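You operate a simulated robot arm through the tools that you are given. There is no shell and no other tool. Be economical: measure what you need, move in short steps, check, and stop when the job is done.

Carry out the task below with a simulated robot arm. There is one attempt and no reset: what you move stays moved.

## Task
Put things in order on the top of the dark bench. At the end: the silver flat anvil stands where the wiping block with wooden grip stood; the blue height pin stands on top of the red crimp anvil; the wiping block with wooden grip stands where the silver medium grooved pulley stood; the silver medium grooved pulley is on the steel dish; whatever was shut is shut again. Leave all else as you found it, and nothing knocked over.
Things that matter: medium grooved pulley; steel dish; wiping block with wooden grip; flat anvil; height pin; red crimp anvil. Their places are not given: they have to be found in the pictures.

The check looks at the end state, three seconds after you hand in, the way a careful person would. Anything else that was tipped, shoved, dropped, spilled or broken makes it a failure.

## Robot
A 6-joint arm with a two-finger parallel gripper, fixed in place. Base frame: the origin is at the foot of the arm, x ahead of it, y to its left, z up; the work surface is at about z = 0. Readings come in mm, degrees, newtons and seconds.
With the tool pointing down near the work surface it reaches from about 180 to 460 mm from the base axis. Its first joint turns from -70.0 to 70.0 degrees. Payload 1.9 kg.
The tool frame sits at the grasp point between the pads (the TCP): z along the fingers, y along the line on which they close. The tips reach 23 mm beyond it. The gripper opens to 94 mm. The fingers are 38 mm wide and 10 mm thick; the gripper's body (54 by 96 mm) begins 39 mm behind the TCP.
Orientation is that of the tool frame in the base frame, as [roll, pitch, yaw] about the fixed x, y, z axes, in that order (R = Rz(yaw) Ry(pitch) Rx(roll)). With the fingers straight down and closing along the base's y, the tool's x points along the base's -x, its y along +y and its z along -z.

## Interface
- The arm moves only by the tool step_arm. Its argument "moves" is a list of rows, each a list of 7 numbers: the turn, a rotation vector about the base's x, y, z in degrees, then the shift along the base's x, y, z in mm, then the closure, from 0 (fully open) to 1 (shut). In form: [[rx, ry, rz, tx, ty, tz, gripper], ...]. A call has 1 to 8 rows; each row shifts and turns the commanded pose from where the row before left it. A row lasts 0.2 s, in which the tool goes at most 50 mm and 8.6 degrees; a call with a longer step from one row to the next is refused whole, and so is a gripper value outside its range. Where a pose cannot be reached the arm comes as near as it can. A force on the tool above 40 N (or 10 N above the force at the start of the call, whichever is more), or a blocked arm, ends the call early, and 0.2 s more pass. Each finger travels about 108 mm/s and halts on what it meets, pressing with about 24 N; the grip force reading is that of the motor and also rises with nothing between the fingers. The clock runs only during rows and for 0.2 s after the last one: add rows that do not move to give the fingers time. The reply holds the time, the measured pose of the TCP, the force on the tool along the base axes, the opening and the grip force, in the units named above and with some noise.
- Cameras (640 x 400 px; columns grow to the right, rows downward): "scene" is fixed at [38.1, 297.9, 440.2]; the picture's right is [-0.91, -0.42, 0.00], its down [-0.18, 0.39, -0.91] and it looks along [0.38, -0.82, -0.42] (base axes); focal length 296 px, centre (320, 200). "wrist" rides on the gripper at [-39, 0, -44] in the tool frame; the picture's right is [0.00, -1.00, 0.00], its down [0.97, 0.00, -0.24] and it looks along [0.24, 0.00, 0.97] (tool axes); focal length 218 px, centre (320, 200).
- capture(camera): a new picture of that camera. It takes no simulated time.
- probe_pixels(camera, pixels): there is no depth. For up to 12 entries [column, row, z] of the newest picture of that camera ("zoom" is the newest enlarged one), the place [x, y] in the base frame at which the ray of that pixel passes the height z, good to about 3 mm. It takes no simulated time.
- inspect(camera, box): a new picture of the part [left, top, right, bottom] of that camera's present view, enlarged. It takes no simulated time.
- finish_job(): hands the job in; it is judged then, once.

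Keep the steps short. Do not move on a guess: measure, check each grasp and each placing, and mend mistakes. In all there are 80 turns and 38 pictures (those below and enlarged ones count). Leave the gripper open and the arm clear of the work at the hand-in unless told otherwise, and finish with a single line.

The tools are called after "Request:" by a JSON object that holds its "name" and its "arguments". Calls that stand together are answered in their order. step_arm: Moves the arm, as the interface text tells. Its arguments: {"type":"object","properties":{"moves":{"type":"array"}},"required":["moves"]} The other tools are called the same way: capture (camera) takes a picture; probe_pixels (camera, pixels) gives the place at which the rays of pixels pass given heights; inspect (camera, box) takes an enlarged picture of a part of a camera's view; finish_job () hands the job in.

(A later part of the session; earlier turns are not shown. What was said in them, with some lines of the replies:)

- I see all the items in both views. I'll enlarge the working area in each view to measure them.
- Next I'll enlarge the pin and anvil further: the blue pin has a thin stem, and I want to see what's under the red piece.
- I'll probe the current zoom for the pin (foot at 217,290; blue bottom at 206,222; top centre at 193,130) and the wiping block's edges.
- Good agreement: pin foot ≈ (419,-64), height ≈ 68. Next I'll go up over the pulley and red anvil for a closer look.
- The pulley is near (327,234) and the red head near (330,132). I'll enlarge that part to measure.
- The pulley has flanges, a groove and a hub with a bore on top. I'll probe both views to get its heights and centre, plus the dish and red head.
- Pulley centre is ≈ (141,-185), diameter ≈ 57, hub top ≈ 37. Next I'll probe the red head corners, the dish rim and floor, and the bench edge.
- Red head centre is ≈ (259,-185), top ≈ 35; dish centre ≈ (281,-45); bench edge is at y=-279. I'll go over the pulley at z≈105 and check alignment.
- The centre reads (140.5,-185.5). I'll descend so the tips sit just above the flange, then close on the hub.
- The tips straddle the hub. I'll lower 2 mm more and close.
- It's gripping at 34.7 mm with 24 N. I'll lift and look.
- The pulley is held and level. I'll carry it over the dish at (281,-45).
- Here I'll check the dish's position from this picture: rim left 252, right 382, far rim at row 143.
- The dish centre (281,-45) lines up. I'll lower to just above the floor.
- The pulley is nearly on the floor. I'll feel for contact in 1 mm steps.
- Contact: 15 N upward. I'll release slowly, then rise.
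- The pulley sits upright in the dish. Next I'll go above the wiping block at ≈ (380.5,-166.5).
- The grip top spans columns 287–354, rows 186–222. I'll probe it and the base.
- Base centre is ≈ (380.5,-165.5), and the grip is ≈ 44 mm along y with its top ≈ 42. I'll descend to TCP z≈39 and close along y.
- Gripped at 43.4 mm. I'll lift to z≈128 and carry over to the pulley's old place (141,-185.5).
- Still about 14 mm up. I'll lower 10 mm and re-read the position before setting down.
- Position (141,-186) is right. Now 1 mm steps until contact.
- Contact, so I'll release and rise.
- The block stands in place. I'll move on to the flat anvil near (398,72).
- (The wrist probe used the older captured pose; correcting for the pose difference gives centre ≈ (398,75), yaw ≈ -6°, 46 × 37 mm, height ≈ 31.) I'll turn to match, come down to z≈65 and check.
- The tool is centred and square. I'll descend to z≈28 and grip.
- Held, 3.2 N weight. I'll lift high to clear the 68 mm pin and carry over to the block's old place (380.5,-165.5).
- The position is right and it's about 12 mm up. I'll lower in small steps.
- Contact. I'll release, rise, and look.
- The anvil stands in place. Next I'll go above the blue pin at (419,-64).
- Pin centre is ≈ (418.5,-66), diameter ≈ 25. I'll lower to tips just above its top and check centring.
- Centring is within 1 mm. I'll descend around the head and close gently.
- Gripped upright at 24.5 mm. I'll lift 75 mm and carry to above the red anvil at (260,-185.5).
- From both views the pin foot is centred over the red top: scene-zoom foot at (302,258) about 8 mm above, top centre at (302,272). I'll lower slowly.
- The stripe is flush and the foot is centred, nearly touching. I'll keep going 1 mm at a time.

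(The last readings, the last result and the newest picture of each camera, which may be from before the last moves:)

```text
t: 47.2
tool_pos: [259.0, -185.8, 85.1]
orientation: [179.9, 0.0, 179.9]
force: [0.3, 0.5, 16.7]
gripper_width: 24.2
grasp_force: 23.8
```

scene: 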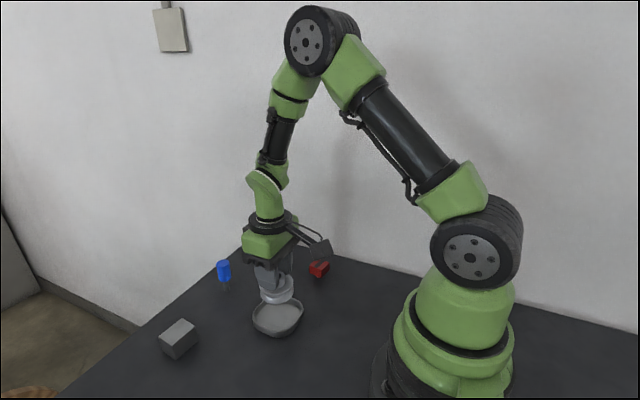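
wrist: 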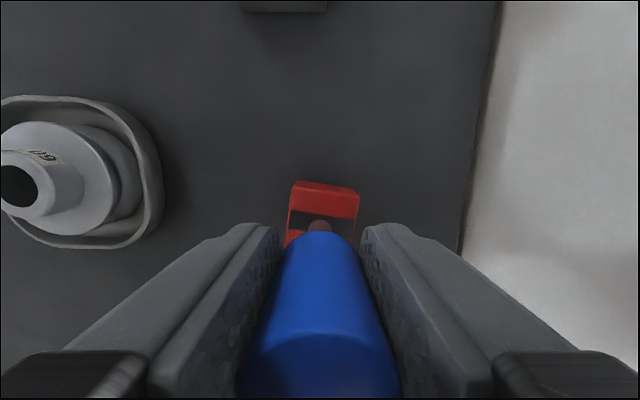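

Contact at 16.7 N. I'll ease off, then open gradually.

Request:
{"name": "step_arm", "arguments": {"moves": [[0, 0, 0, 0, 0, 0.5, 0.8], [0, 0, 0, 0, 0, 0, 0.74], [0, 0, 0, 0, 0, 0, 0.72], [0, 0, 0, 0, 0, 0, 0.69], [0, 0, 0, 0, 0, 0, 0.66], [0, 0, 0, 0, 0, 0, 0.6], [0, 0, 0, 0, 0, 0, 0.5]]}}

Request:
{"name": "inspect", "arguments": {"camera": "scene", "box": [280, 210, 360, 280]}}

```text
t: 48.8
tool_pos: [257.6, -184.6, 85.5]
orientation: [179.9, 0.0, -180.0]
force: [0.2, -0.2, -0.2]
gripper_width: 46.9
grasp_force: 0.1
```

```text
5.71 times, centred on (320, 245) of scene
```

zoom: 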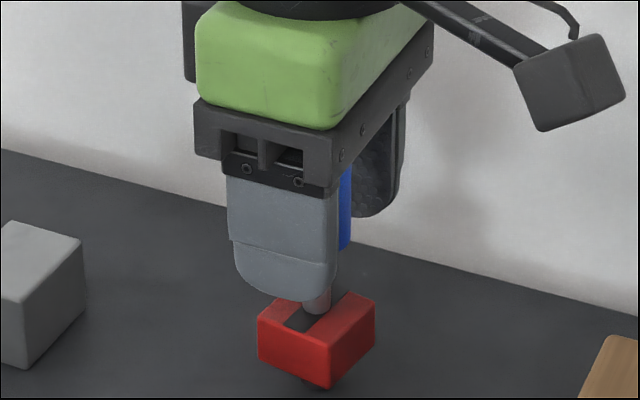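

The pin stands upright. I'll open fully, then rise straight up well clear.

Request:
{"name": "step_arm", "arguments": {"moves": [[0, 0, 0, 0, 0, 0, 0.2], [0, 0, 0, 0, 0, 0, 0], [0, 0, 0, 0, 0, 0, 0], [0, 0, 0, 0, 0, 25, 0], [0, 0, 0, 0, 0, 40, 0], [0, 0, 0, 0, 0, 45, 0], [0, 0, 0, 0, 0, 45, 0], [0, 0, 0, 0, 0, 0, 0]]}}

Request:
{"name": "step_arm", "arguments": {"moves": [[0, 0, 0, 25, 40, 10, 0], [0, 0, 0, 25, 40, 10, 0], [0, 0, 0, 25, 40, 10, 0], [0, 0, 0, 20, 40, 5, 0], [0, 0, 0, 0, 0, 0, 0]]}}

Request:
{"name": "capture", "arguments": {"camera": "scene"}}

Request:
{"name": "capture", "arguments": {"camera": "wrist"}}

Request:
{"name": "inspect", "arguments": {"camera": "scene", "box": [220, 220, 420, 345]}}

```text
t: 50.6
tool_pos: [261.0, -182.7, 242.2]
orientation: [180.0, 0.0, 180.0]
force: [0.5, -0.3, -0.9]
gripper_width: 93.7
grasp_force: 0.0
```

```text
t: 51.8
tool_pos: [357.9, -28.6, 275.3]
orientation: [-180.0, 0.0, 180.0]
force: [-0.5, -0.3, 0.6]
gripper_width: 94.1
grasp_force: 0.0
```

```text
4 pictures are left
```

scene: 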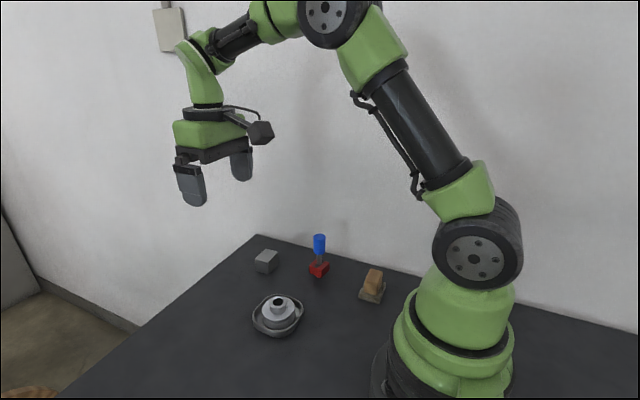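

```text
3 pictures are left
```

wrist: 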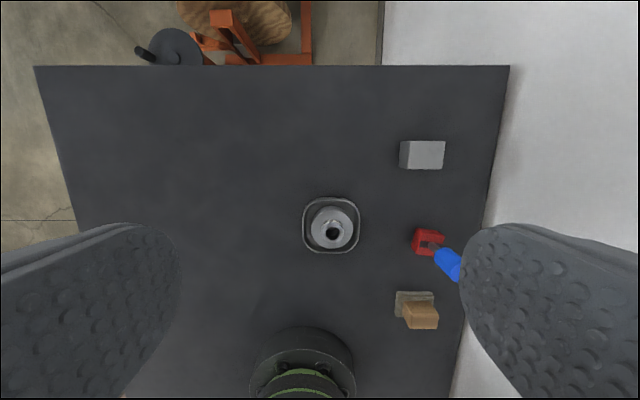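

```text
3.20 times, centred on (320, 282) of scene
```

zoom: 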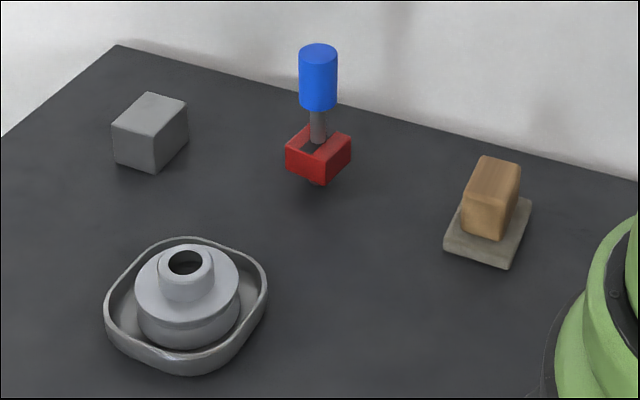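

Everything is upright and in its place: pulley in the dish, pin on the red anvil, flat anvil and wiping block where they belong. The gripper is open and the arm clear, so I'll hand in.

Request:
{"name": "finish_job", "arguments": {}}

```text
The job is handed in.
```

I moved all four items to their required places, nothing was knocked over in the final pictures, and I found nothing on the bench that was shut and needed closing again.
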